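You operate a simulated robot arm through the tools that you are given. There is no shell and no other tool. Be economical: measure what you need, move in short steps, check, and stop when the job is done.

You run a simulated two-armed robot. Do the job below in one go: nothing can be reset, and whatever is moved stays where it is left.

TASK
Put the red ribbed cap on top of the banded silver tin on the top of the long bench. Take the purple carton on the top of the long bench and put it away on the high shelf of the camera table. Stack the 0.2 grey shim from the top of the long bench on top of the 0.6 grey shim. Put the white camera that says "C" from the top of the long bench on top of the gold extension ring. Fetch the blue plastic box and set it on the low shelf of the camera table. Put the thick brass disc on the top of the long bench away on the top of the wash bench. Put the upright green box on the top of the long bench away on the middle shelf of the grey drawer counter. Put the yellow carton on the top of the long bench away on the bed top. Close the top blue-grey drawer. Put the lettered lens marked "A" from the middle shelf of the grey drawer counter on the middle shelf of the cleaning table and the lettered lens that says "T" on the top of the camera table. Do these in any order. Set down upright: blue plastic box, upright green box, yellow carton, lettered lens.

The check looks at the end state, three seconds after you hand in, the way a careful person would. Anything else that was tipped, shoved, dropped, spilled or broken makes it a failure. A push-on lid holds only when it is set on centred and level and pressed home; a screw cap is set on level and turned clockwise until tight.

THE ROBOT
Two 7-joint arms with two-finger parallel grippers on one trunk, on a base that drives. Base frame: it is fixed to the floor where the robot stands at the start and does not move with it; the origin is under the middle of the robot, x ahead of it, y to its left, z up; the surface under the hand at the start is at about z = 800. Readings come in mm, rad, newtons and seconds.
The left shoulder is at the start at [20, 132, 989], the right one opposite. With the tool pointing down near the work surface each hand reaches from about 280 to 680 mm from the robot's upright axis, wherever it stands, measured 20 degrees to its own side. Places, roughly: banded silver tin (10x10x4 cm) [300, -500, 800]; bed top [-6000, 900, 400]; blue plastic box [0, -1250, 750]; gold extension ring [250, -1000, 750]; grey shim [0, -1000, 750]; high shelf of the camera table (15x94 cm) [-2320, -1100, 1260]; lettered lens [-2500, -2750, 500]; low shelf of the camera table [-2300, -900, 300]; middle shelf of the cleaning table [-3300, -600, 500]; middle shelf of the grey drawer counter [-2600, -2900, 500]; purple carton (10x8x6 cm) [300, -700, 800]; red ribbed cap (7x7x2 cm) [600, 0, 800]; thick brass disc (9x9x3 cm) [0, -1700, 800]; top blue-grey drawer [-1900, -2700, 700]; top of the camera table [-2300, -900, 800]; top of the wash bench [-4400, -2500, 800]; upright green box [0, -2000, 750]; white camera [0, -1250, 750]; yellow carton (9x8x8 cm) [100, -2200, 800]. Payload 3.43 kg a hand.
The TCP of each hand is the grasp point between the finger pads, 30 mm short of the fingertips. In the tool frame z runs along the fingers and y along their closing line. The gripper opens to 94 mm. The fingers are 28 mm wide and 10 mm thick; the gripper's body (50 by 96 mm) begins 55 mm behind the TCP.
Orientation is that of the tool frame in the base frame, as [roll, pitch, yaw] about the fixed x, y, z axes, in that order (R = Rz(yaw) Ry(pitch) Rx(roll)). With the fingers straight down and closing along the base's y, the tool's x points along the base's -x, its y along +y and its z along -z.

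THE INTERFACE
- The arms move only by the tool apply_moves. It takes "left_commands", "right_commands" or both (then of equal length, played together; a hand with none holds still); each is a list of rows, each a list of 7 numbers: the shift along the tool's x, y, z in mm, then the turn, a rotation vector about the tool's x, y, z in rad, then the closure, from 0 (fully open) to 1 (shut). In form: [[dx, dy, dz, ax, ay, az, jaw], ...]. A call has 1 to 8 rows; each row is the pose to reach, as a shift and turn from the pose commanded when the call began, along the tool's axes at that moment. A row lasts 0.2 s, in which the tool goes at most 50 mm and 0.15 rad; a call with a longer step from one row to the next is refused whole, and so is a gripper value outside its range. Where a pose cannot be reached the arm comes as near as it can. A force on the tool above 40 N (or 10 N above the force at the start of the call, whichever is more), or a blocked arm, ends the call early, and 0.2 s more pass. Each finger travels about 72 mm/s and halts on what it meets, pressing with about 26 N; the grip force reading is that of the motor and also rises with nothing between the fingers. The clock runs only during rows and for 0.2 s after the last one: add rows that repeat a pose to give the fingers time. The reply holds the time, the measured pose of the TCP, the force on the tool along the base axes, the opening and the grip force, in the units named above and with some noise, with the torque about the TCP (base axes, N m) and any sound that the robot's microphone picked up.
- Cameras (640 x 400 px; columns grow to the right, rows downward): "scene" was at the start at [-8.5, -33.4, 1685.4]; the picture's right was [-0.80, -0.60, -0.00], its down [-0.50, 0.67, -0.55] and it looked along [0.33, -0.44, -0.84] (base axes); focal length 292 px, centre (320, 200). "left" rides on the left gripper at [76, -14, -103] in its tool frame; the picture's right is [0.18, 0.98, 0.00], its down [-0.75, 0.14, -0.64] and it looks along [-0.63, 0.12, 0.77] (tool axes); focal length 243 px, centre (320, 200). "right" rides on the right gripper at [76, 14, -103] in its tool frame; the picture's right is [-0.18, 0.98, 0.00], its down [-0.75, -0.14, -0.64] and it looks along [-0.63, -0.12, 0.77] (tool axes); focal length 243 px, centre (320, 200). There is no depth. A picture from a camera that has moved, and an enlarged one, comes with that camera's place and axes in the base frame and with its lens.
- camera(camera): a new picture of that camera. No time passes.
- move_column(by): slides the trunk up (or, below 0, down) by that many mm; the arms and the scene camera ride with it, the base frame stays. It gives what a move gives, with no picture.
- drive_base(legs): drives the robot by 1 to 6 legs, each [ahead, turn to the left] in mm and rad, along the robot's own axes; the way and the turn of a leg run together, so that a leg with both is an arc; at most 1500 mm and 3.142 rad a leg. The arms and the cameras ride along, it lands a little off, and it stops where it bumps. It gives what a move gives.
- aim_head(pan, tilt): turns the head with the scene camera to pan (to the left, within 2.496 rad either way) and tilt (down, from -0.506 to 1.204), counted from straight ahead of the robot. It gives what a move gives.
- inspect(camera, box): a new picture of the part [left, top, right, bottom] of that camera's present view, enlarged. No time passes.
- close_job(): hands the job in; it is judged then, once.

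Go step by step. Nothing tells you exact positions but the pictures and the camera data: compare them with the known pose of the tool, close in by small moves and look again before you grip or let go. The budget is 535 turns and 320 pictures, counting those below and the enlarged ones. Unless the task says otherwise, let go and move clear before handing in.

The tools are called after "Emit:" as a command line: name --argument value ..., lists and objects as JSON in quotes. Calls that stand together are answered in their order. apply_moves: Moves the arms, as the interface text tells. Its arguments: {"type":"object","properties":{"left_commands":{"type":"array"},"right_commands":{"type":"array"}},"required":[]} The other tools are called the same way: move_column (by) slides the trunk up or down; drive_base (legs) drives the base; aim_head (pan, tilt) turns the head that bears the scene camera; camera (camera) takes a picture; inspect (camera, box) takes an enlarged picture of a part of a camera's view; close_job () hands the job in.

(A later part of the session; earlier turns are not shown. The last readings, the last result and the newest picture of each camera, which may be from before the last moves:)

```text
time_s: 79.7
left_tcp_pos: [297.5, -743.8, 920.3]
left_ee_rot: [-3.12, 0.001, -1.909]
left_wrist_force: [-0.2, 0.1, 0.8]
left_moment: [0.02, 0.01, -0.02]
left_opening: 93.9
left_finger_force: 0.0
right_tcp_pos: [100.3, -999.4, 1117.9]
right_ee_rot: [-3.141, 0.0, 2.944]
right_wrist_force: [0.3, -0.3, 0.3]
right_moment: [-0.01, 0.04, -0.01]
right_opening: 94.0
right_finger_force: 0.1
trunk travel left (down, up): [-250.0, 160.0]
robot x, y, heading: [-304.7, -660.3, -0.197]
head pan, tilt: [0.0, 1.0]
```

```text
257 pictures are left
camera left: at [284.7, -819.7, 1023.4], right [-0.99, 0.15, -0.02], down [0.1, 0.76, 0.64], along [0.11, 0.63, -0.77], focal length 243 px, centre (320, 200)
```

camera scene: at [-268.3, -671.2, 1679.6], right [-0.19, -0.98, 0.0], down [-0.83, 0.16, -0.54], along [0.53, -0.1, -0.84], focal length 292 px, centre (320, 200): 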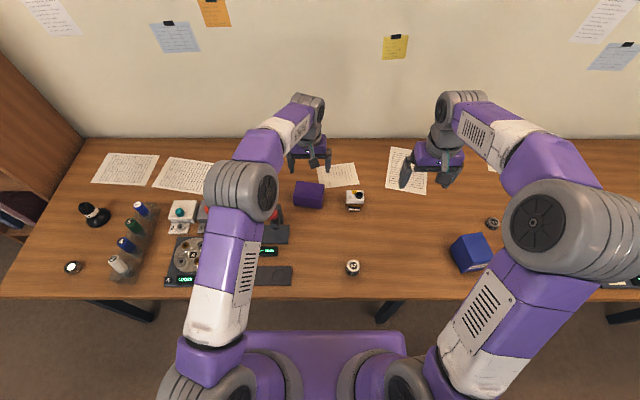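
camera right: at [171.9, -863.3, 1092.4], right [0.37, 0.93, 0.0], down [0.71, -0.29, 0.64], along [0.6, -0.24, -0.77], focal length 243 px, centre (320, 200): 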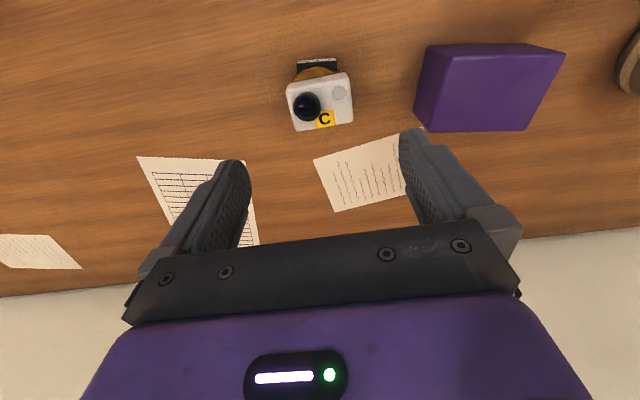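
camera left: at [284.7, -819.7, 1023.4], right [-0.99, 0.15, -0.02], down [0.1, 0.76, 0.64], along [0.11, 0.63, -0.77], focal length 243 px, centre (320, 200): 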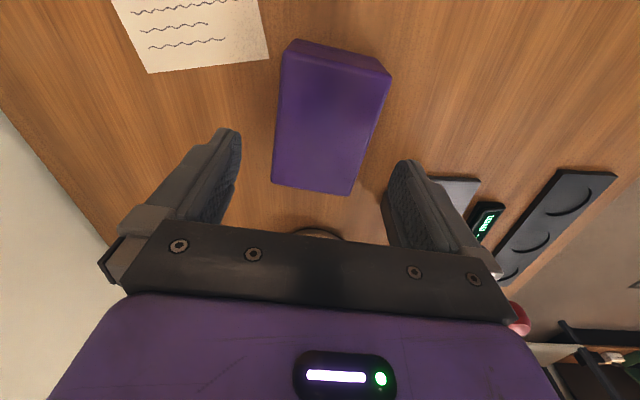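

The carton is square between the fingers. I descend to 846 and close.

Emit:
apply_moves --left_commands '[[1, 1, 30, 0, 0, 0, 0], [1, 1, 60, 0, 0, 0, 0], [1, 1, 75, 0, 0, 0, 0], [1, 1, 75, 0, 0, 0, 0.4], [1, 1, 75, 0, 0, 0, 1], [1, 1, 75, 0, 0, 0, 1]]'

Emit:
apply_moves --left_commands '[[0, 0, -10, 0, 0, 0, 1], [0, 0, -30, 0, 0, 0, 1], [0, 0, -55, 0, 0, 0, 1], [0, 0, -80, 0, 0, 0, 1], [0, 0, -110, 0, 0, 0, 1], [0, 0, -140, 0, 0, 0, 1], [0, 0, -170, 0, 0, 0, 1], [0, 0, -200, 0, 0, 0, 1]]'

Emit:
camera --camera "left"

```text
time_s: 81.1
left_tcp_pos: [299.4, -743.3, 846.4]
left_ee_rot: [-3.12, 0.001, -1.908]
left_wrist_force: [0.9, 0.4, -0.4]
left_moment: [0.03, -0.01, 0.0]
left_opening: 74.5
left_finger_force: 25.8
right_tcp_pos: [99.3, -999.3, 1116.9]
right_ee_rot: [-3.141, 0.002, 2.944]
right_wrist_force: [-0.2, 0.8, -0.4]
right_moment: [-0.01, -0.01, -0.01]
right_opening: 94.1
right_finger_force: 0.2
trunk travel left (down, up): [-250.0, 160.0]
robot x, y, heading: [-301.9, -665.0, -0.195]
head pan, tilt: [0.0, 1.0]
```

```text
time_s: 82.9
left_tcp_pos: [294.8, -742.7, 1048.5]
left_ee_rot: [-3.12, 0.0, -1.908]
left_wrist_force: [0.4, 0.3, -1.4]
left_moment: [-0.03, 0.0, -0.03]
left_opening: 74.2
left_finger_force: 26.2
right_tcp_pos: [100.6, -999.9, 1118.2]
right_ee_rot: [-3.141, 0.003, 2.946]
right_wrist_force: [1.2, 0.2, -0.3]
right_moment: [-0.02, 0.01, -0.02]
right_opening: 94.1
right_finger_force: 0.0
trunk travel left (down, up): [-250.0, 160.0]
robot x, y, heading: [-306.2, -662.1, -0.197]
head pan, tilt: [0.0, 1.0]
```

```text
256 pictures are left
camera left: at [280.1, -818.7, 1149.8], right [-0.99, 0.15, -0.02], down [0.1, 0.76, 0.64], along [0.11, 0.63, -0.77], focal length 243 px, centre (320, 200)
```

left: 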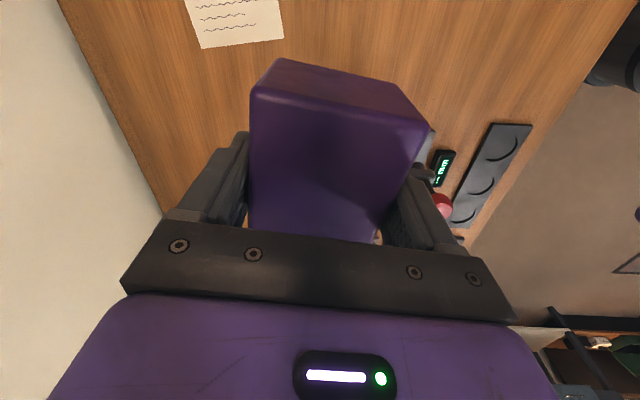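

The carton is held (74 mm). Now I study the blue box for the right hand.

Emit:
inspect --camera "scene" --box '[400, 200, 540, 300]'

Emit:
camera --camera "right"

```text
4.00 times, centred on (470, 250) of scene
camera zoom: at [-268.2, -669.7, 1679.6], right [-0.19, -0.98, 0.0], down [-0.83, 0.16, -0.54], along [0.53, -0.1, -0.84], focal length 1170 px, centre (-280, 0)
```

zoom: 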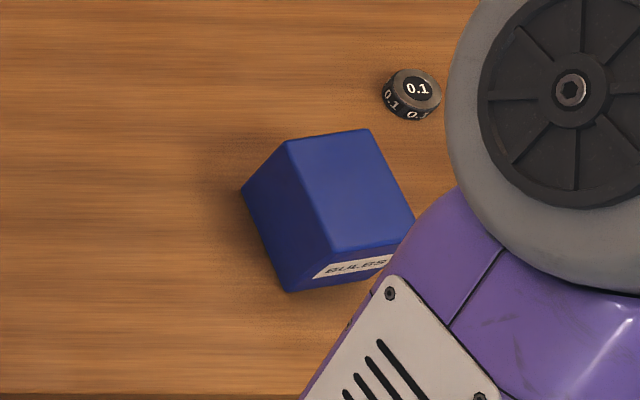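

```text
254 pictures are left
camera right: at [27.6, -971.0, 1220.0], right [0.37, 0.93, 0.0], down [0.71, -0.29, 0.64], along [0.6, -0.24, -0.77], focal length 243 px, centre (320, 200)
```

right: 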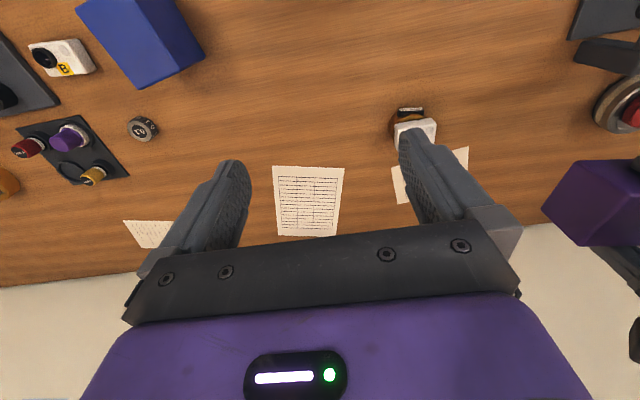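

The blue box is about [-11, -1187], roughly 70 mm wide, 85 mm tall. I draw the carton in and drive to face the box.

Emit:
apply_moves --left_commands '[[4, 25, -10, 0, 0, 0, 1], [9, 60, -20, 0, 0, 0, 1], [14, 95, -30, 0, 0, 0, 1], [19, 130, -40, 0, 0, 0, 1], [24, 165, -50, 0, 0, 0, 1], [29, 195, -60, 0, 0, 0, 1]]'

```text
time_s: 84.3
left_tcp_pos: [100.0, -704.2, 1102.9]
left_ee_rot: [-3.12, -0.001, -1.911]
left_wrist_force: [0.9, -0.4, -0.9]
left_moment: [-0.02, -0.01, 0.0]
left_opening: 74.2
left_finger_force: 25.6
right_tcp_pos: [100.3, -999.3, 1117.9]
right_ee_rot: [-3.141, 0.001, 2.945]
right_wrist_force: [0.2, 0.8, 0.4]
right_moment: [-0.02, -0.02, 0.0]
right_opening: 94.1
right_finger_force: 0.1
trunk travel left (down, up): [-250.0, 160.0]
robot x, y, heading: [-305.9, -660.2, -0.198]
head pan, tilt: [0.0, 1.0]
```

Emit:
drive_base --legs '[[-200, 0], [0, -1.554], [362, 0], [0, 1.65], [123, 0]]'

Emit:
camera --camera "scene"

Emit:
camera --camera "right"

```text
time_s: 96.4
left_tcp_pos: [-31.8, -994.0, 1101.7]
left_ee_rot: [-3.12, -0.002, -1.818]
left_wrist_force: [0.1, 0.2, -1.5]
left_moment: [0.0, 0.03, 0.0]
left_opening: 74.0
left_finger_force: 26.1
right_tcp_pos: [-5.9, -1287.8, 1118.1]
right_ee_rot: [3.14, 0.002, 3.034]
right_wrist_force: [0.1, 0.1, -0.1]
right_moment: [-0.01, 0.02, 0.0]
right_opening: 93.9
right_finger_force: 0.1
trunk travel left (down, up): [-250.0, 160.0]
robot x, y, heading: [-438.1, -986.5, -0.101]
head pan, tilt: [0.0, 1.0]
```

```text
253 pictures are left
camera scene: at [-401.7, -992.4, 1679.6], right [-0.1, -0.99, 0.0], down [-0.84, 0.09, -0.54], along [0.54, -0.06, -0.84], focal length 292 px, centre (320, 200)
```

scene: 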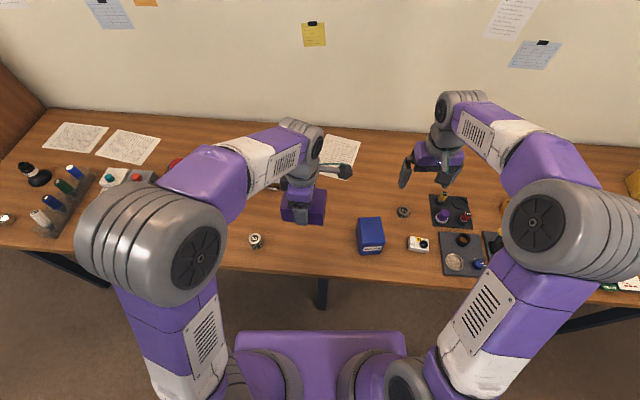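

```text
252 pictures are left
camera right: at [-79.9, -1265.4, 1219.7], right [0.29, 0.96, 0.0], down [0.73, -0.22, 0.64], along [0.62, -0.18, -0.77], focal length 243 px, centre (320, 200)
```

right: 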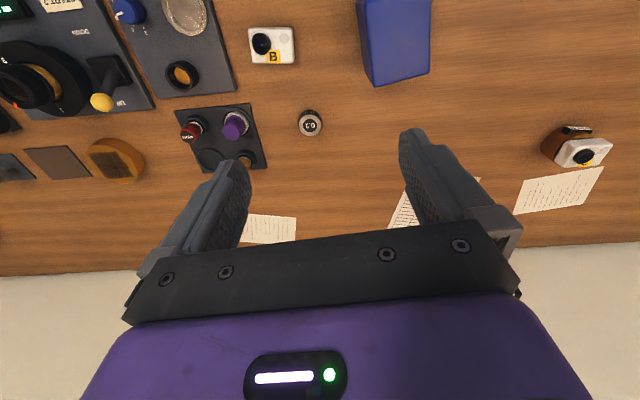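

The box is well placed. I bring the right hand, tilted about 40° forward, to a pre-grasp in front of it.

Emit:
apply_moves --right_commands '[[15, 13, 10, 0, -0.1, 0, 0], [32, 27, 40, 0, -0.22, 0, 0], [50, 43, 72, 0, -0.34, 0, 0], [68, 59, 105, 0, -0.46, 0, 0], [86, 75, 138, 0, -0.58, 0, 0], [104, 90, 168, 0, -0.7, 0, 0]]'

Emit:
camera --camera "right"

Emit:
camera --camera "scene"

```text
time_s: 97.8
left_tcp_pos: [-30.0, -993.0, 1099.9]
left_ee_rot: [-3.124, -0.002, -1.817]
left_wrist_force: [0.3, 0.5, -0.9]
left_moment: [0.01, 0.04, 0.0]
left_opening: 74.1
left_finger_force: 25.8
right_tcp_pos: [-53.9, -1195.1, 942.4]
right_ee_rot: [-3.133, 0.682, 3.0]
right_wrist_force: [3.9, 3.6, 2.1]
right_moment: [-0.19, 0.22, -0.13]
right_opening: 94.0
right_finger_force: 0.1
right hand out of reach, approached as far as the arm can: row 5, 6
trunk travel left (down, up): [-250.0, 160.0]
robot x, y, heading: [-437.6, -988.0, -0.1]
head pan, tilt: [0.0, 1.0]
```

```text
251 pictures are left
camera right: at [-174.4, -1162.7, 973.5], right [0.28, 0.95, 0.11], down [0.16, -0.16, 0.97], along [0.95, -0.26, -0.2], focal length 243 px, centre (320, 200)
```

right: 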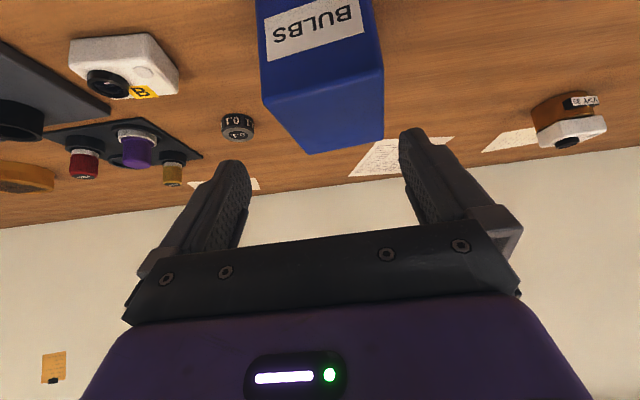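

```text
250 pictures are left
camera scene: at [-399.6, -991.9, 1679.4], right [-0.1, -0.99, 0.0], down [-0.84, 0.09, -0.54], along [0.54, -0.06, -0.84], focal length 292 px, centre (320, 200)
```

scene: 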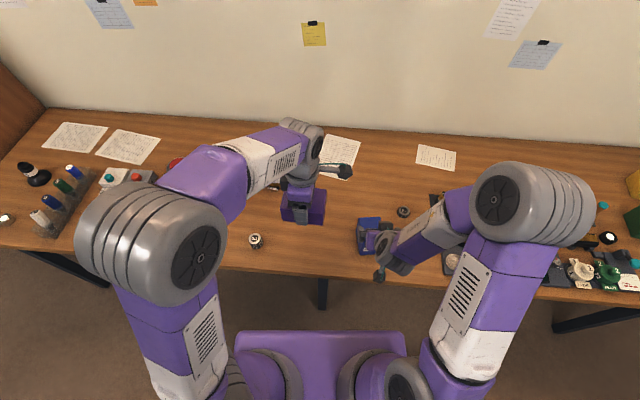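

The tilted pose is too close to the trunk. I back the base off 130 mm, which moves the hand away from the box.

Emit:
drive_base --legs '[[-130, 0]]'

Emit:
camera --camera "right"

```text
time_s: 99.1
left_tcp_pos: [-159.2, -980.1, 1102.9]
left_ee_rot: [-3.12, 0.0, -1.817]
left_wrist_force: [0.3, -0.8, -1.8]
left_moment: [0.0, -0.02, -0.01]
left_opening: 74.0
left_finger_force: 25.9
right_tcp_pos: [-179.3, -1176.1, 945.7]
right_ee_rot: [-3.141, 0.701, 3.034]
right_wrist_force: [0.2, 0.4, 0.2]
right_moment: [-0.03, 0.02, 0.01]
right_opening: 94.1
right_finger_force: 0.0
trunk travel left (down, up): [-250.0, 160.0]
robot x, y, heading: [-566.2, -974.0, -0.104]
head pan, tilt: [0.0, 1.0]
```

```text
249 pictures are left
camera right: at [-302.3, -1149.2, 974.7], right [0.24, 0.96, 0.12], down [0.15, -0.16, 0.98], along [0.96, -0.22, -0.18], focal length 243 px, centre (320, 200)
```

right: 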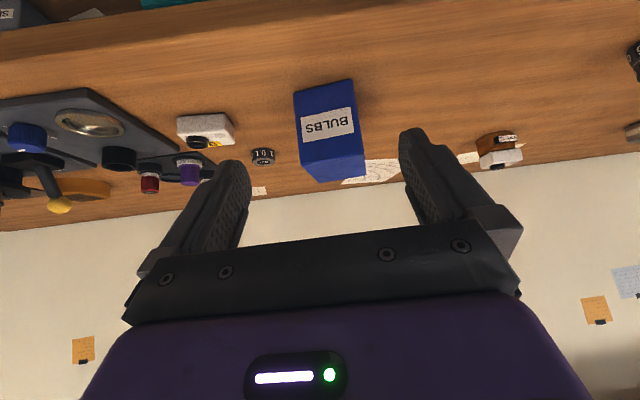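

The box's front face is at x ≈ -57, centred on y ≈ -1187, aligned with the hand. I advance half way and look.

Emit:
apply_moves --right_commands '[[-9, -2, 25, 0, 0, 0, 0], [-18, -3, 50, 0, 0, 0, 0], [-27, -3.5, 76, 0, 0, 0, 0]]'

Emit:
camera --camera "right"

```text
time_s: 99.9
left_tcp_pos: [-159.3, -982.1, 1100.3]
left_ee_rot: [-3.12, -0.001, -1.817]
left_wrist_force: [0.8, 0.1, -1.3]
left_moment: [0.03, 0.03, 0.02]
left_opening: 74.1
left_finger_force: 26.2
right_tcp_pos: [-109.6, -1188.8, 903.8]
right_ee_rot: [-3.142, 0.697, 3.036]
right_wrist_force: [0.8, -0.4, 0.7]
right_moment: [0.02, -0.02, 0.01]
right_opening: 94.1
right_finger_force: 0.1
trunk travel left (down, up): [-250.0, 160.0]
robot x, y, heading: [-567.8, -971.5, -0.105]
head pan, tilt: [0.0, 1.0]
```

```text
248 pictures are left
camera right: at [-232.1, -1161.3, 933.8], right [0.24, 0.96, 0.12], down [0.15, -0.16, 0.98], along [0.96, -0.22, -0.18], focal length 243 px, centre (320, 200)
```

right: 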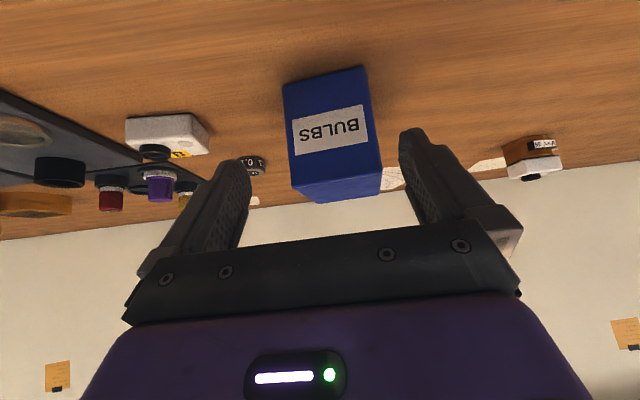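

Still centred. I advance to the grasp pose and close.

Emit:
apply_moves --right_commands '[[-10, 3, 29, 0, 0, 0, 0], [-20, 6, 58, 0, 0, 0, 0], [-30, 9, 87, 0, 0, 0, 0], [-30, 9, 87, 0, 0, 0, 0.3], [-30, 9, 87, 0, 0, 0, 1], [-30, 9, 87, 0, 0, 0, 1]]'

Emit:
camera --camera "right"

Emit:
inspect --camera "scene" --box '[340, 140, 500, 260]'

```text
time_s: 101.3
left_tcp_pos: [-158.6, -980.6, 1101.7]
left_ee_rot: [-3.121, 0.001, -1.819]
left_wrist_force: [0.5, 0.9, -1.1]
left_moment: [0.0, -0.04, 0.02]
left_opening: 73.9
left_finger_force: 26.1
right_tcp_pos: [-31.2, -1187.9, 857.5]
right_ee_rot: [-3.141, 0.697, 3.037]
right_wrist_force: [0.0, -0.8, 0.0]
right_moment: [0.05, 0.07, 0.01]
right_opening: 74.2
right_finger_force: 25.6
trunk travel left (down, up): [-250.0, 160.0]
robot x, y, heading: [-567.7, -973.3, -0.106]
head pan, tilt: [0.0, 1.0]
```

```text
247 pictures are left
camera right: at [-153.3, -1159.5, 886.3], right [0.24, 0.96, 0.12], down [0.15, -0.16, 0.98], along [0.96, -0.22, -0.18], focal length 243 px, centre (320, 200)
```

right: 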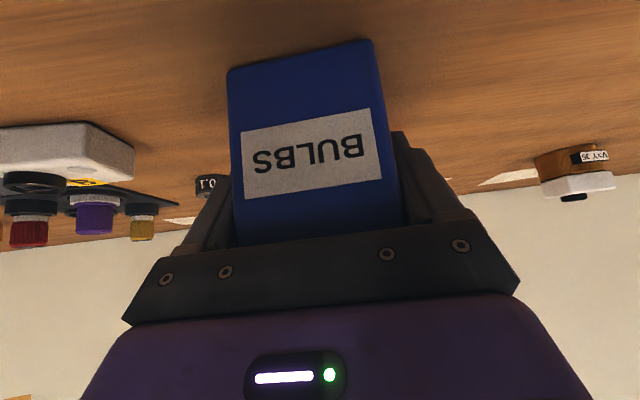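

```text
3.33 times, centred on (420, 200) of scene
camera zoom: at [-529.8, -979.1, 1679.6], right [-0.1, -0.99, 0.0], down [-0.84, 0.09, -0.54], along [0.54, -0.06, -0.84], focal length 975 px, centre (-13, 200)
```

zoom: 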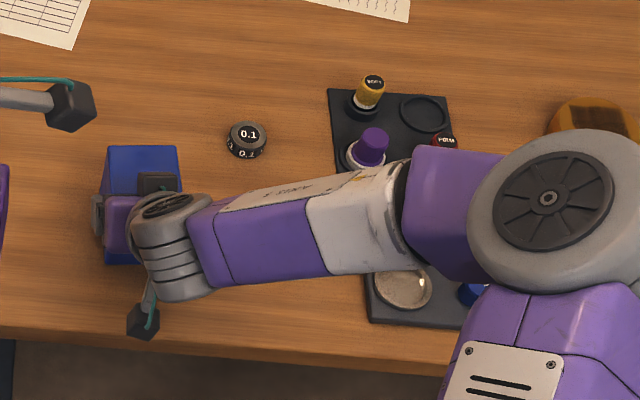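

Gripped at 74 mm. I lift straight up slowly.

Emit:
apply_moves --right_commands '[[-6, 0, -8, 0, 0, 0, 1], [-20, 0, -23, 0, 0, 0, 1], [-39, 0, -46, 0, 0, 0, 1], [-58, 0, -69, 0, 0, 0, 1], [-77, 0, -92, 0, 0, 0, 1], [-97, 0, -115, 0, 0, 0, 1]]'

Emit:
camera --camera "right"

```text
time_s: 102.7
left_tcp_pos: [-159.5, -980.0, 1101.4]
left_ee_rot: [-3.12, 0.0, -1.817]
left_wrist_force: [0.4, -0.3, -1.5]
left_moment: [0.02, -0.01, -0.03]
left_opening: 74.2
left_finger_force: 26.2
right_tcp_pos: [-31.8, -1185.0, 1008.5]
right_ee_rot: [3.139, 0.7, 3.038]
right_wrist_force: [-0.7, 0.0, -2.1]
right_moment: [0.02, 0.0, -0.04]
right_opening: 74.5
right_finger_force: 26.1
trunk travel left (down, up): [-250.0, 160.0]
robot x, y, heading: [-564.0, -974.7, -0.105]
head pan, tilt: [0.0, 1.0]
```

```text
245 pictures are left
camera right: at [-154.0, -1158.6, 1037.6], right [0.24, 0.96, 0.12], down [0.15, -0.16, 0.98], along [0.96, -0.22, -0.18], focal length 243 px, centre (320, 200)
```

right: 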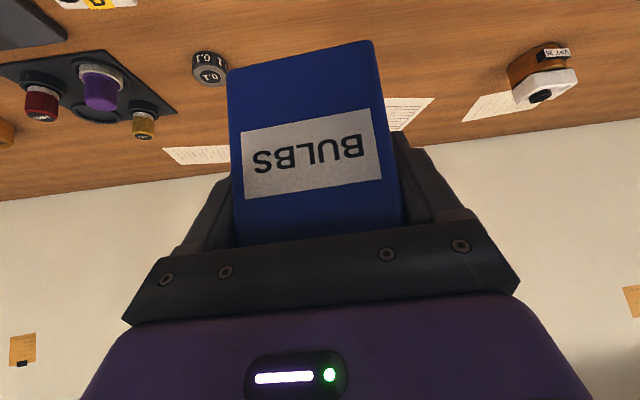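

Both loads are held. I drive round to the front (+y side) of the camera table.

Emit:
drive_base --legs '[[-150, 0], [0, 2.097], [940, 0], [0, 0.89], [943, 0], [0, 1.611]]'

Emit:
aim_head --pan 0 --tilt 0.6

Emit:
camera --camera "scene"

```text
time_s: 124.3
left_tcp_pos: [-2054.2, -279.4, 1100.9]
left_ee_rot: [-3.12, -0.001, 2.786]
left_wrist_force: [-0.7, 0.4, -1.3]
left_moment: [-0.01, -0.01, -0.02]
left_opening: 74.0
left_finger_force: 25.7
right_tcp_pos: [-2272.0, -384.9, 1007.6]
right_ee_rot: [-3.14, 0.697, 1.356]
right_wrist_force: [-0.3, 0.3, -2.9]
right_moment: [0.04, -0.02, 0.0]
right_opening: 74.0
right_finger_force: 26.1
trunk travel left (down, up): [-250.0, 160.0]
robot x, y, heading: [-2004.4, 125.4, -1.783]
head pan, tilt: [0.0, 1.0]
```

```text
time_s: 125.2
left_tcp_pos: [-2053.9, -279.1, 1101.5]
left_ee_rot: [-3.121, 0.001, 2.786]
left_wrist_force: [0.3, -0.2, -1.5]
left_moment: [-0.03, 0.03, 0.0]
left_opening: 74.2
left_finger_force: 26.3
right_tcp_pos: [-2271.6, -384.3, 1007.4]
right_ee_rot: [-3.14, 0.699, 1.356]
right_wrist_force: [1.0, 0.2, -2.0]
right_moment: [0.0, 0.01, 0.01]
right_opening: 74.2
right_finger_force: 25.9
trunk travel left (down, up): [-250.0, 160.0]
robot x, y, heading: [-2003.7, 123.3, -1.785]
head pan, tilt: [0.0, 0.6]
```

```text
244 pictures are left
camera scene: at [-2017.8, 66.9, 1711.5], right [-0.98, 0.21, 0.0], down [0.12, 0.55, -0.82], along [-0.17, -0.81, -0.57], focal length 292 px, centre (320, 200)
```

scene: 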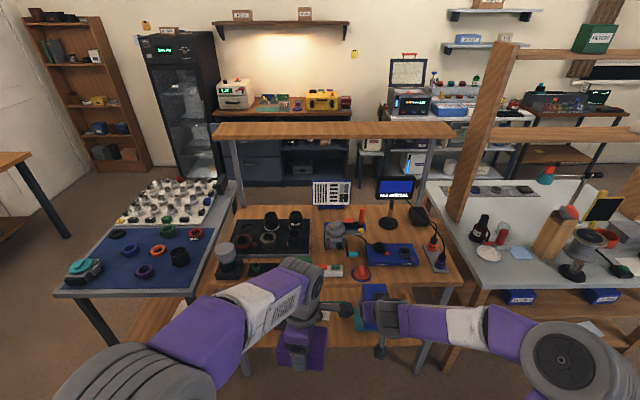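

The table is clear to see: the high shelf board is empty, centre about [-2310, -1055]. I lower the trunk to look at the low shelf.

Emit:
move_column --by -250

Emit:
camera --camera "right"

Emit:
aim_head --pan 0 --tilt 0.75

Emit:
camera --camera "scene"

```text
time_s: 127.7
left_tcp_pos: [-2053.3, -280.2, 850.9]
left_ee_rot: [-3.12, -0.002, 2.785]
left_wrist_force: [-1.1, 0.7, -2.1]
left_moment: [-0.03, 0.0, 0.0]
left_opening: 74.2
left_finger_force: 26.5
right_tcp_pos: [-2271.0, -384.5, 757.6]
right_ee_rot: [-3.141, 0.698, 1.356]
right_wrist_force: [0.0, -0.7, -2.4]
right_moment: [0.05, -0.02, -0.01]
right_opening: 74.4
right_finger_force: 25.9
trunk travel left (down, up): [0.0, 410.0]
robot x, y, heading: [-2002.9, 125.2, -1.782]
head pan, tilt: [0.0, 0.6]
```

```text
243 pictures are left
camera right: at [-2231.8, -266.4, 787.1], right [0.93, -0.35, 0.12], down [-0.17, -0.13, 0.98], along [-0.32, -0.93, -0.18], focal length 243 px, centre (320, 200)
```

right: 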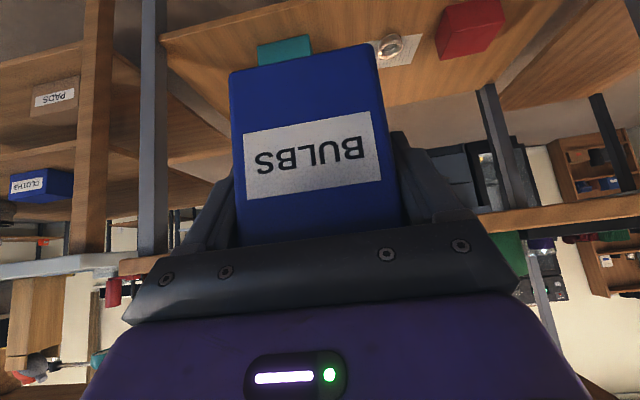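

```text
time_s: 128.4
left_tcp_pos: [-2054.3, -278.8, 851.5]
left_ee_rot: [-3.121, 0.001, 2.786]
left_wrist_force: [-1.0, -1.3, -1.0]
left_moment: [0.01, 0.02, 0.01]
left_opening: 73.9
left_finger_force: 26.1
right_tcp_pos: [-2272.2, -384.6, 757.9]
right_ee_rot: [3.141, 0.698, 1.356]
right_wrist_force: [-0.3, -0.1, -2.9]
right_moment: [0.05, 0.0, 0.01]
right_opening: 74.3
right_finger_force: 26.1
trunk travel left (down, up): [0.0, 410.0]
robot x, y, heading: [-2002.0, 124.2, -1.783]
head pan, tilt: [0.0, 0.75]
```

```text
242 pictures are left
camera scene: at [-2016.6, 72.4, 1448.8], right [-0.98, 0.21, 0.0], down [0.14, 0.67, -0.73], along [-0.15, -0.71, -0.68], focal length 292 px, centre (320, 200)
```

scene: 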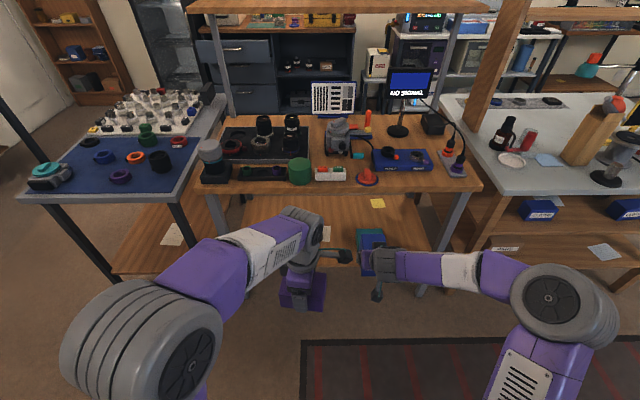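

I retract and raise the left hand, and lower the right hand to low-shelf height while still clear of the table.

Emit:
apply_moves --left_commands '[[-10, 9, -10, 0, 0, 0, 1], [-30, 26, -30, 0, 0, 0, 1], [-52, 45, -52, 0, 0, 0, 1], [-75, 65, -75, 0, 0, 0, 1], [-97, 84, -97, 0, 0, 0, 1], [-118, 102, -118, 0, 0, 0, 1], [-136, 118, -138, 0, 0, 0, 1], [-149, 128, -150, 0, 0, 0, 1]]' --right_commands '[[20, 2, 12, 0, 0, 0, 1], [60, 5, 36, 0, 0, 0, 1], [100, 8, 60, 0, 0, 0, 1], [140, 12, 84, 0, 0, 0, 1], [180, 15, 108, 0, 0, 0, 1], [220, 18, 132, 0, 0, 0, 1], [250, 21, 152, 0, 0, 0, 1], [270, 23, 164, 0, 0, 0, 1]]'

Emit:
camera --camera "right"

Emit:
camera --camera "scene"

```text
time_s: 130.2
left_tcp_pos: [-1866.0, -208.7, 999.3]
left_ee_rot: [-3.122, 0.001, 2.787]
left_wrist_force: [0.5, -0.7, -1.5]
left_moment: [0.01, 0.0, 0.01]
left_opening: 74.1
left_finger_force: 25.8
right_tcp_pos: [-2231.2, -312.4, 483.9]
right_ee_rot: [-3.139, 0.699, 1.355]
right_wrist_force: [-0.7, -0.1, -2.0]
right_moment: [0.04, 0.0, 0.0]
right_opening: 74.2
right_finger_force: 25.9
right hand out of reach, approached as far as the arm can: row 7, 8
trunk travel left (down, up): [0.0, 410.0]
robot x, y, heading: [-2001.7, 126.7, -1.784]
head pan, tilt: [0.0, 0.75]
```

```text
241 pictures are left
camera right: at [-2190.6, -195.0, 512.3], right [0.93, -0.35, 0.12], down [-0.17, -0.13, 0.98], along [-0.32, -0.93, -0.18], focal length 243 px, centre (320, 200)
```

right: 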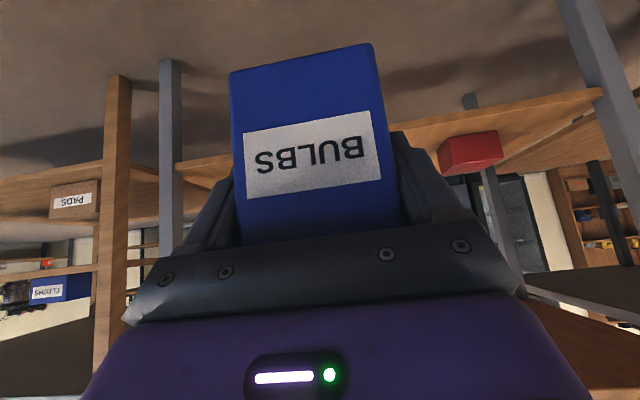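

```text
240 pictures are left
camera scene: at [-2015.6, 71.3, 1448.7], right [-0.98, 0.21, 0.0], down [0.14, 0.67, -0.73], along [-0.15, -0.71, -0.68], focal length 292 px, centre (320, 200)
```

scene: 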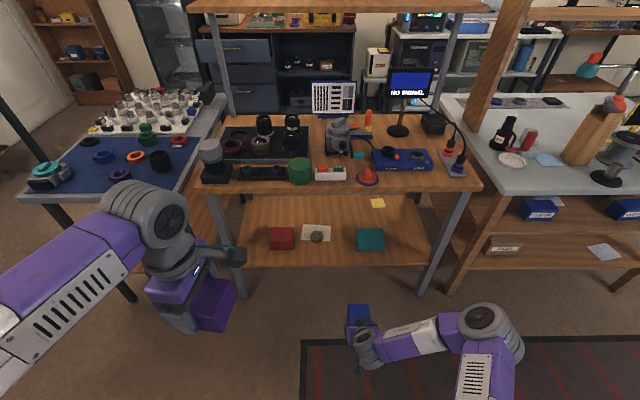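

The low shelf is visible; I choose the free spot near [-2305, -752] between the paper and the teal box. The hand folds too tight here, so I extend it forward while going down.

Emit:
apply_moves --right_commands '[[-31, 0, 26, 0, 0, 0, 1], [-61, 0, 51, 0, 0, 0, 1], [-40, 0, 85, 0, 0, 0, 1], [-15, 0, 115, 0, 0, 0, 1]]'

```text
time_s: 131.2
left_tcp_pos: [-1867.2, -208.3, 999.9]
left_ee_rot: [-3.12, -0.001, 2.785]
left_wrist_force: [-0.6, 0.0, -1.7]
left_moment: [0.01, -0.04, 0.0]
left_opening: 74.0
left_finger_force: 26.4
right_tcp_pos: [-2249.1, -396.6, 403.3]
right_ee_rot: [-3.141, 0.7, 1.356]
right_wrist_force: [0.2, 0.4, -1.9]
right_moment: [0.04, 0.0, 0.02]
right_opening: 74.3
right_finger_force: 25.6
trunk travel left (down, up): [0.0, 410.0]
robot x, y, heading: [-2001.1, 125.4, -1.784]
head pan, tilt: [0.0, 0.75]
```

The hand is at 403, reachable. I drive forward so the box goes over the low shelf, under the table top.

Emit:
drive_base --legs '[[300, 0]]'

Emit:
camera --camera "right"

Emit:
camera --camera "scene"

```text
time_s: 133.3
left_tcp_pos: [-1930.7, -499.1, 999.2]
left_ee_rot: [-3.12, 0.0, 2.787]
left_wrist_force: [-0.4, -0.8, -0.2]
left_moment: [0.04, -0.03, -0.02]
left_opening: 73.9
left_finger_force: 25.6
right_tcp_pos: [-2312.1, -685.7, 403.9]
right_ee_rot: [3.141, 0.698, 1.355]
right_wrist_force: [0.6, 0.1, -2.9]
right_moment: [0.0, 0.01, 0.01]
right_opening: 74.2
right_finger_force: 26.2
trunk travel left (down, up): [0.0, 410.0]
robot x, y, heading: [-2063.9, -164.5, -1.786]
head pan, tilt: [0.0, 0.75]
```

```text
239 pictures are left
camera right: at [-2272.1, -568.6, 433.5], right [0.93, -0.35, 0.12], down [-0.17, -0.13, 0.98], along [-0.32, -0.93, -0.18], focal length 243 px, centre (320, 200)
```

right: 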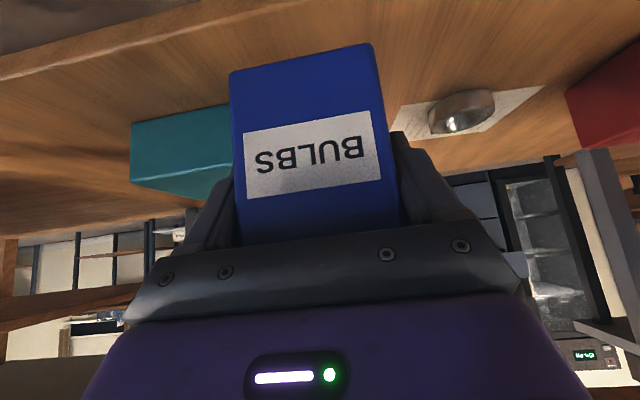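

```text
238 pictures are left
camera scene: at [-2079.5, -218.5, 1448.7], right [-0.98, 0.21, 0.0], down [0.14, 0.67, -0.73], along [-0.15, -0.71, -0.68], focal length 292 px, centre (320, 200)
```

scene: 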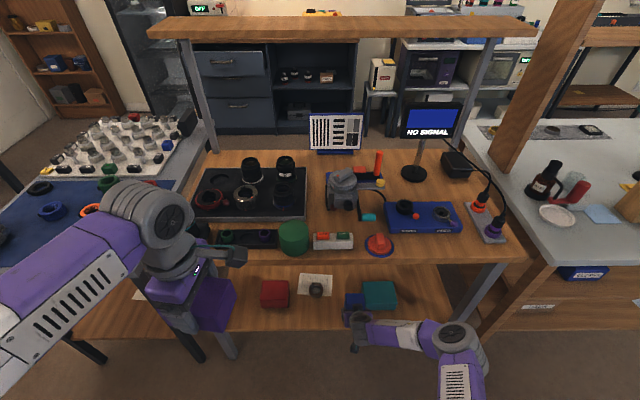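

The teal box lies just right of the path; I shift the hand 28 mm to the left first.

Emit:
apply_moves --right_commands '[[0, 14, 0, 0, 0, 0, 1], [0, 28, 0, 0, 0, 0, 1]]'

Emit:
drive_base --legs '[[55, 0]]'

Emit:
camera --camera "right"

Emit:
inspect --camera "scene" --box '[240, 240, 480, 390]'

```text
time_s: 133.9
left_tcp_pos: [-1929.9, -498.3, 999.6]
left_ee_rot: [-3.121, 0.0, 2.786]
left_wrist_force: [-0.5, 0.0, -1.2]
left_moment: [-0.02, -0.03, -0.01]
left_opening: 74.1
left_finger_force: 25.7
right_tcp_pos: [-2283.5, -691.9, 404.2]
right_ee_rot: [-3.14, 0.699, 1.354]
right_wrist_force: [-0.4, -0.2, -1.3]
right_moment: [0.01, -0.02, 0.03]
right_opening: 74.2
right_finger_force: 25.7
trunk travel left (down, up): [0.0, 410.0]
robot x, y, heading: [-2067.5, -165.4, -1.783]
head pan, tilt: [0.0, 0.75]
```

```text
time_s: 134.8
left_tcp_pos: [-1942.0, -553.2, 998.8]
left_ee_rot: [-3.12, 0.0, 2.785]
left_wrist_force: [-0.4, 0.6, -1.3]
left_moment: [0.02, 0.02, 0.03]
left_opening: 74.0
left_finger_force: 25.4
right_tcp_pos: [-2295.8, -745.9, 404.7]
right_ee_rot: [-3.141, 0.699, 1.355]
right_wrist_force: [0.1, 0.4, -3.2]
right_moment: [0.06, -0.02, -0.01]
right_opening: 74.2
right_finger_force: 25.7
trunk travel left (down, up): [0.0, 410.0]
robot x, y, heading: [-2077.2, -218.0, -1.783]
head pan, tilt: [0.0, 0.75]
```

```text
237 pictures are left
camera right: at [-2256.3, -628.0, 433.5], right [0.93, -0.35, 0.12], down [-0.17, -0.13, 0.98], along [-0.33, -0.93, -0.18], focal length 243 px, centre (320, 200)
```

right: 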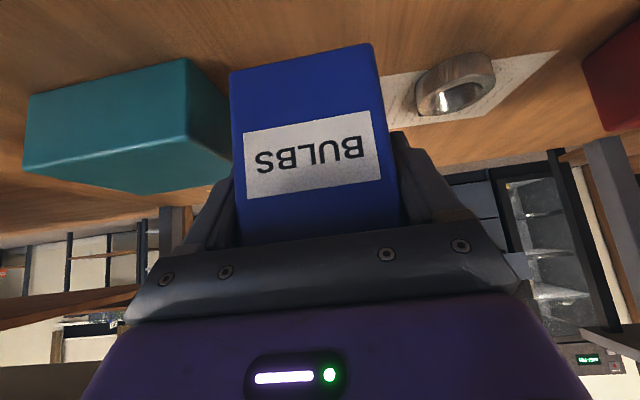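

```text
2.67 times, centred on (360, 315) of scene
camera zoom: at [-2091.3, -272.5, 1448.6], right [-0.98, 0.21, 0.0], down [0.14, 0.67, -0.73], along [-0.16, -0.71, -0.68], focal length 780 px, centre (213, -107)
```

zoom: 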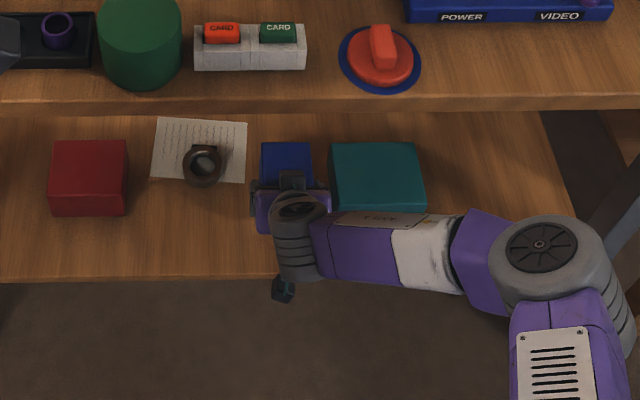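

The box is between the paper and the teal box with clearance on both sides. I lower it to the shelf.

Emit:
apply_moves --right_commands '[[10, 0, 11, 0, 0, 0, 1], [19, 0, 23, 0, 0, 0, 1], [25, 0, 30, 0, 0, 0, 1], [26.5, 0, 31.5, 0, 0, 0, 1], [28, 0, 33.3, 0, 0, 0, 1]]'

Emit:
camera --camera "right"

```text
time_s: 136.0
left_tcp_pos: [-1942.3, -552.3, 999.7]
left_ee_rot: [-3.121, 0.001, 2.787]
left_wrist_force: [-0.8, 0.0, -2.6]
left_moment: [-0.02, 0.03, -0.03]
left_opening: 74.0
left_finger_force: 26.2
right_tcp_pos: [-2295.1, -745.4, 360.4]
right_ee_rot: [3.142, 0.699, 1.353]
right_wrist_force: [-0.6, -0.1, -3.0]
right_moment: [0.05, 0.0, 0.03]
right_opening: 74.0
right_finger_force: 25.5
trunk travel left (down, up): [0.0, 410.0]
robot x, y, heading: [-2077.6, -217.9, -1.786]
head pan, tilt: [0.0, 0.75]
```

```text
235 pictures are left
camera right: at [-2256.2, -627.6, 390.1], right [0.93, -0.35, 0.12], down [-0.17, -0.13, 0.98], along [-0.33, -0.93, -0.18], focal length 243 px, centre (320, 200)
```

right: 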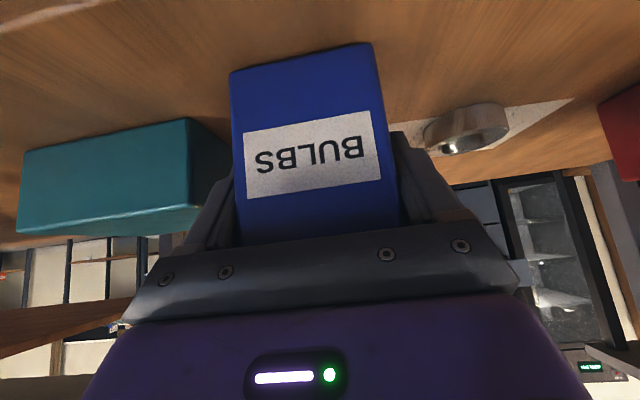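

Not yet resting. I lower in 2 mm steps.

Emit:
apply_moves --right_commands '[[1.3, 0, 1.5, 0, 0, 0, 1], [2.6, 0, 3.1, 0, 0, 0, 1], [3.9, 0, 4.6, 0, 0, 0, 1]]'

```text
time_s: 136.8
left_tcp_pos: [-1941.0, -550.8, 999.9]
left_ee_rot: [-3.119, 0.001, 2.787]
left_wrist_force: [-0.5, 0.7, -2.9]
left_moment: [-0.01, 0.03, 0.03]
left_opening: 73.8
left_finger_force: 26.1
right_tcp_pos: [-2296.4, -747.0, 358.0]
right_ee_rot: [3.141, 0.703, 1.354]
right_wrist_force: [0.2, 7.7, 21.4]
right_moment: [0.2, -0.07, 0.01]
right_opening: 74.6
right_finger_force: 26.9
trunk travel left (down, up): [0.0, 410.0]
robot x, y, heading: [-2076.1, -217.8, -1.784]
head pan, tilt: [0.0, 0.75]
```

The box rests on the shelf. I ease, open, and draw back along the finger line.

Emit:
apply_moves --right_commands '[[-1.5, 0, -2, 0, 0, 0, 1], [-1.5, 0, -2, 0, 0, 0, 0.1], [-1.5, 0, -2, 0, 0, 0, 0.02], [-1.5, 0, -2, 0, 0, 0, 0], [-1.5, 0, -25, 0, 0, 0, 0], [-1.5, 0, -60, 0, 0, 0, 0], [-1.5, 0, -95, 0, 0, 0, 0]]'

Emit:
camera --camera "right"

```text
time_s: 138.4
left_tcp_pos: [-1942.7, -551.9, 1000.1]
left_ee_rot: [-3.121, 0.0, 2.786]
left_wrist_force: [0.2, -0.3, -2.7]
left_moment: [-0.02, 0.03, -0.03]
left_opening: 74.1
left_finger_force: 26.2
right_tcp_pos: [-2283.8, -687.6, 428.6]
right_ee_rot: [-3.141, 0.698, 1.355]
right_wrist_force: [-0.1, 0.0, 0.0]
right_moment: [0.0, 0.03, 0.0]
right_opening: 93.9
right_finger_force: 0.0
trunk travel left (down, up): [0.0, 410.0]
robot x, y, heading: [-2078.4, -217.7, -1.784]
head pan, tilt: [0.0, 0.75]
```

```text
234 pictures are left
camera right: at [-2242.9, -568.9, 458.2], right [0.93, -0.35, 0.12], down [-0.17, -0.13, 0.98], along [-0.33, -0.93, -0.18], focal length 243 px, centre (320, 200)
```

right: 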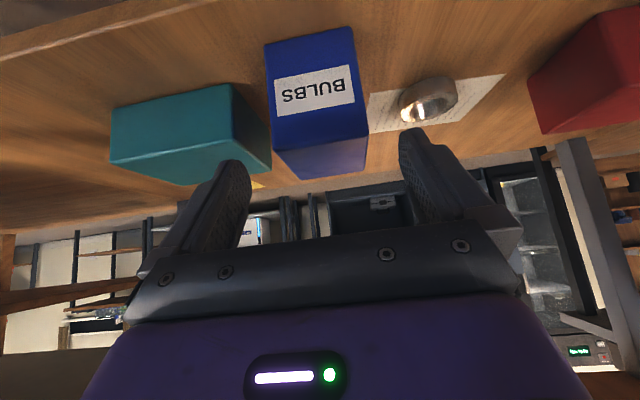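

The blue box stands on the low shelf. I back out and raise the trunk; the high shelf I will serve from the aisle behind the table, where it is close.

Emit:
drive_base --legs '[[-350, 0]]'

Emit:
move_column --by 250

Emit:
aim_head --pan 0.3 --tilt 0.45

Emit:
camera --camera "scene"

```text
time_s: 140.7
left_tcp_pos: [-1867.0, -210.7, 999.2]
left_ee_rot: [-3.12, 0.0, 2.785]
left_wrist_force: [-0.9, -0.2, -1.4]
left_moment: [0.0, -0.02, -0.01]
left_opening: 73.8
left_finger_force: 26.0
right_tcp_pos: [-2209.5, -345.9, 428.8]
right_ee_rot: [3.141, 0.698, 1.356]
right_wrist_force: [-0.6, -0.1, -0.3]
right_moment: [0.0, -0.02, 0.02]
right_opening: 94.0
right_finger_force: 0.2
trunk travel left (down, up): [0.0, 410.0]
robot x, y, heading: [-2006.6, 125.3, -1.779]
head pan, tilt: [0.0, 0.75]
```

```text
time_s: 143.3
left_tcp_pos: [-1868.0, -211.9, 1249.2]
left_ee_rot: [-3.119, 0.0, 2.787]
left_wrist_force: [0.6, -0.3, -0.9]
left_moment: [-0.03, 0.04, -0.01]
left_opening: 73.8
left_finger_force: 26.0
right_tcp_pos: [-2208.0, -346.4, 677.9]
right_ee_rot: [-3.141, 0.697, 1.357]
right_wrist_force: [0.8, 0.2, 0.2]
right_moment: [0.0, 0.02, 0.0]
right_opening: 94.1
right_finger_force: 0.0
trunk travel left (down, up): [-250.0, 160.0]
robot x, y, heading: [-2003.2, 120.6, -1.786]
head pan, tilt: [0.0, 0.75]
```

```text
time_s: 144.1
left_tcp_pos: [-1868.9, -210.2, 1249.3]
left_ee_rot: [-3.12, -0.001, 2.786]
left_wrist_force: [0.6, 0.1, -0.8]
left_moment: [0.05, 0.01, 0.02]
left_opening: 74.0
left_finger_force: 26.1
right_tcp_pos: [-2209.2, -345.7, 679.2]
right_ee_rot: [-3.14, 0.698, 1.356]
right_wrist_force: [-0.7, -0.2, 0.0]
right_moment: [0.01, -0.04, -0.04]
right_opening: 94.0
right_finger_force: 0.1
trunk travel left (down, up): [-250.0, 160.0]
robot x, y, heading: [-2004.6, 121.7, -1.784]
head pan, tilt: [0.3, 0.45]
```

```text
233 pictures are left
camera scene: at [-1991.5, 59.6, 1725.1], right [-1.0, -0.09, 0.0], down [-0.04, 0.43, -0.9], along [0.08, -0.9, -0.44], focal length 292 px, centre (320, 200)
```

scene: 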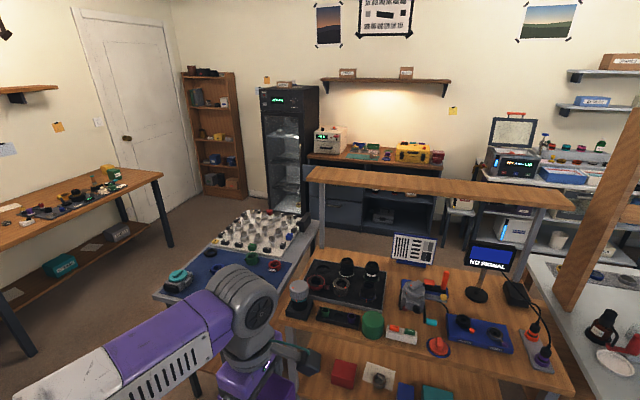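

The aisle behind is wide. I bring the right hand up and upright for driving.

Emit:
apply_moves --right_commands '[[-19, -12, -39, 0, 0.0875, 0, 0], [-39, -24, -77, 0, 0.175, 0, 0], [-58, -35, -116, 0, 0.2625, 0, 0], [-77, -47, -154, 0, 0.35, 0, 0], [-97, -59, -193, 0, 0.4375, 0, 0], [-116, -71, -232, 0, 0.525, 0, 0], [-135, -83, -270, 0, 0.6125, 0, 0], [-154, -94, -309, 0, 0.7, 0, 0]]'

```text
time_s: 145.9
left_tcp_pos: [-1866.9, -208.9, 1249.7]
left_ee_rot: [-3.122, 0.0, 2.786]
left_wrist_force: [-0.1, 0.2, -1.5]
left_moment: [-0.04, 0.02, 0.01]
left_opening: 74.1
left_finger_force: 25.8
right_tcp_pos: [-2282.9, -245.4, 1014.4]
right_ee_rot: [-3.142, -0.002, 1.357]
right_wrist_force: [-0.2, 0.4, 0.8]
right_moment: [-0.02, 0.01, -0.01]
right_opening: 94.1
right_finger_force: 0.1
trunk travel left (down, up): [-250.0, 160.0]
robot x, y, heading: [-2000.0, 121.9, -1.785]
head pan, tilt: [0.3, 0.45]
```

Arms are tucked. I drive round the mat table's east end toward the aisle.

Emit:
drive_base --legs '[[0, 1.61], [1272, 0], [0, -1.38], [1000, 0], [900, 0], [0, -1.59]]'

Emit:
aim_head --pan 0.2 --tilt 0.4

Emit:
camera --camera "scene"

```text
time_s: 172.5
left_tcp_pos: [-1012.3, -2190.2, 1249.4]
left_ee_rot: [-3.12, -0.002, 1.427]
left_wrist_force: [0.4, -0.3, -1.3]
left_moment: [0.03, 0.0, -0.01]
left_opening: 74.0
left_finger_force: 26.3
right_tcp_pos: [-1133.4, -1791.8, 1014.9]
right_ee_rot: [3.141, -0.003, -0.001]
right_wrist_force: [-0.1, 0.2, -0.5]
right_moment: [0.01, -0.01, 0.0]
right_opening: 93.9
right_finger_force: 0.0
trunk travel left (down, up): [-250.0, 160.0]
robot x, y, heading: [-715.8, -1987.9, -3.141]
head pan, tilt: [0.3, 0.45]
```

```text
time_s: 173.2
left_tcp_pos: [-1011.5, -2188.8, 1249.5]
left_ee_rot: [-3.122, -0.001, 1.428]
left_wrist_force: [-1.1, -0.5, -1.3]
left_moment: [-0.03, -0.01, -0.01]
left_opening: 74.3
left_finger_force: 25.8
right_tcp_pos: [-1133.8, -1791.4, 1013.9]
right_ee_rot: [3.141, -0.001, -0.002]
right_wrist_force: [0.5, -0.2, 0.5]
right_moment: [-0.01, 0.0, -0.01]
right_opening: 94.1
right_finger_force: 0.0
trunk travel left (down, up): [-250.0, 160.0]
robot x, y, heading: [-712.4, -1985.1, -3.143]
head pan, tilt: [0.201, 0.4]
```

```text
232 pictures are left
camera scene: at [-778.4, -2006.9, 1729.8], right [-0.2, 0.98, 0.0], down [0.38, 0.08, -0.92], along [-0.9, -0.18, -0.39], focal length 292 px, centre (320, 200)
```

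scene: 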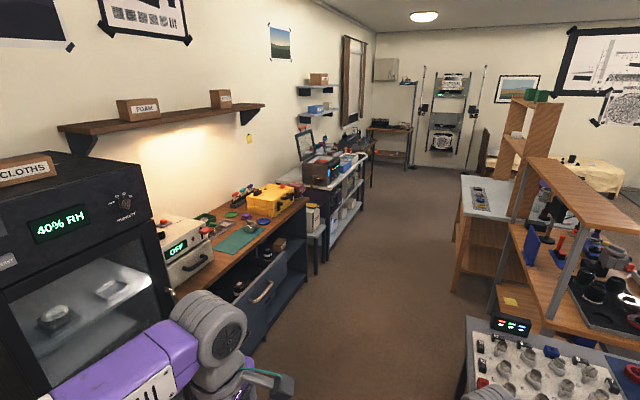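

The view shows the aisle, the open drawer with its handle near [-1907, -2539], and the shelf's back. I drive down the aisle and turn to the back of the high shelf.

Emit:
drive_base --legs '[[800, 0], [790, 0], [0, -1.78]]'

Emit:
aim_head --pan 0 --tilt 0.5

Emit:
camera --camera "scene"

```text
time_s: 185.7
left_tcp_pos: [-2433.6, -1650.7, 1249.2]
left_ee_rot: [-3.12, -0.001, -0.381]
left_wrist_force: [0.4, 0.4, -1.8]
left_moment: [0.0, -0.01, 0.03]
left_opening: 74.2
left_finger_force: 25.9
right_tcp_pos: [-2017.6, -1627.2, 1013.8]
right_ee_rot: [-3.141, 0.0, -1.813]
right_wrist_force: [-0.9, -0.1, -0.4]
right_moment: [-0.01, -0.03, 0.02]
right_opening: 94.0
right_finger_force: 0.0
trunk travel left (down, up): [-250.0, 160.0]
robot x, y, heading: [-2305.4, -1989.7, 1.329]
head pan, tilt: [0.201, 0.4]
```

```text
time_s: 186.4
left_tcp_pos: [-2433.6, -1650.6, 1249.1]
left_ee_rot: [-3.121, 0.0, -0.379]
left_wrist_force: [-0.3, -0.2, -1.7]
left_moment: [0.01, 0.01, -0.01]
left_opening: 74.2
left_finger_force: 25.7
right_tcp_pos: [-2018.7, -1626.3, 1013.3]
right_ee_rot: [-3.141, -0.002, -1.812]
right_wrist_force: [0.2, 0.5, -0.6]
right_moment: [0.03, 0.01, 0.0]
right_opening: 94.2
right_finger_force: 0.1
trunk travel left (down, up): [-250.0, 160.0]
robot x, y, heading: [-2304.5, -1984.7, 1.335]
head pan, tilt: [0.0, 0.499]
```

```text
231 pictures are left
camera scene: at [-2294.8, -1928.3, 1720.7], right [0.97, -0.23, 0.0], down [-0.11, -0.47, -0.88], along [0.21, 0.85, -0.48], focal length 292 px, centre (320, 200)
```

scene: 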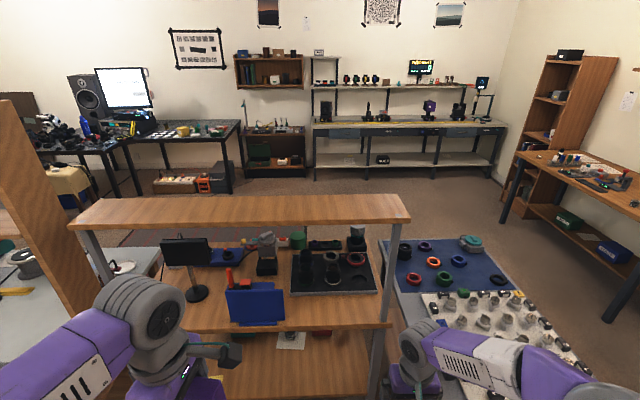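

I enlarge the shelf's near edge, then raise the trunk.

Emit:
inspect --camera "scene" --box '[60, 180, 420, 260]'

Emit:
move_column --by 160

```text
1.78 times, centred on (240, 220) of scene
camera zoom: at [-2294.8, -1928.3, 1720.7], right [0.97, -0.23, 0.0], down [-0.11, -0.47, -0.88], along [0.21, 0.85, -0.48], focal length 520 px, centre (462, 164)
```

zoom: 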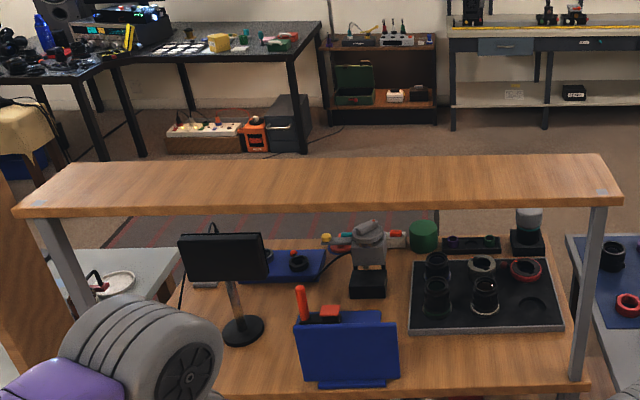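

```text
time_s: 188.2
left_tcp_pos: [-2433.3, -1650.2, 1410.1]
left_ee_rot: [-3.119, 0.0, -0.381]
left_wrist_force: [0.2, -0.6, -1.8]
left_moment: [-0.02, 0.03, -0.02]
left_opening: 74.0
left_finger_force: 25.8
right_tcp_pos: [-2018.5, -1625.8, 1173.7]
right_ee_rot: [3.141, -0.001, -1.811]
right_wrist_force: [1.1, 0.1, -0.4]
right_moment: [0.0, 0.0, 0.06]
right_opening: 94.1
right_finger_force: 0.1
trunk travel left (down, up): [-410.0, 0.0]
robot x, y, heading: [-2307.2, -1987.4, 1.33]
head pan, tilt: [0.0, 0.499]
```

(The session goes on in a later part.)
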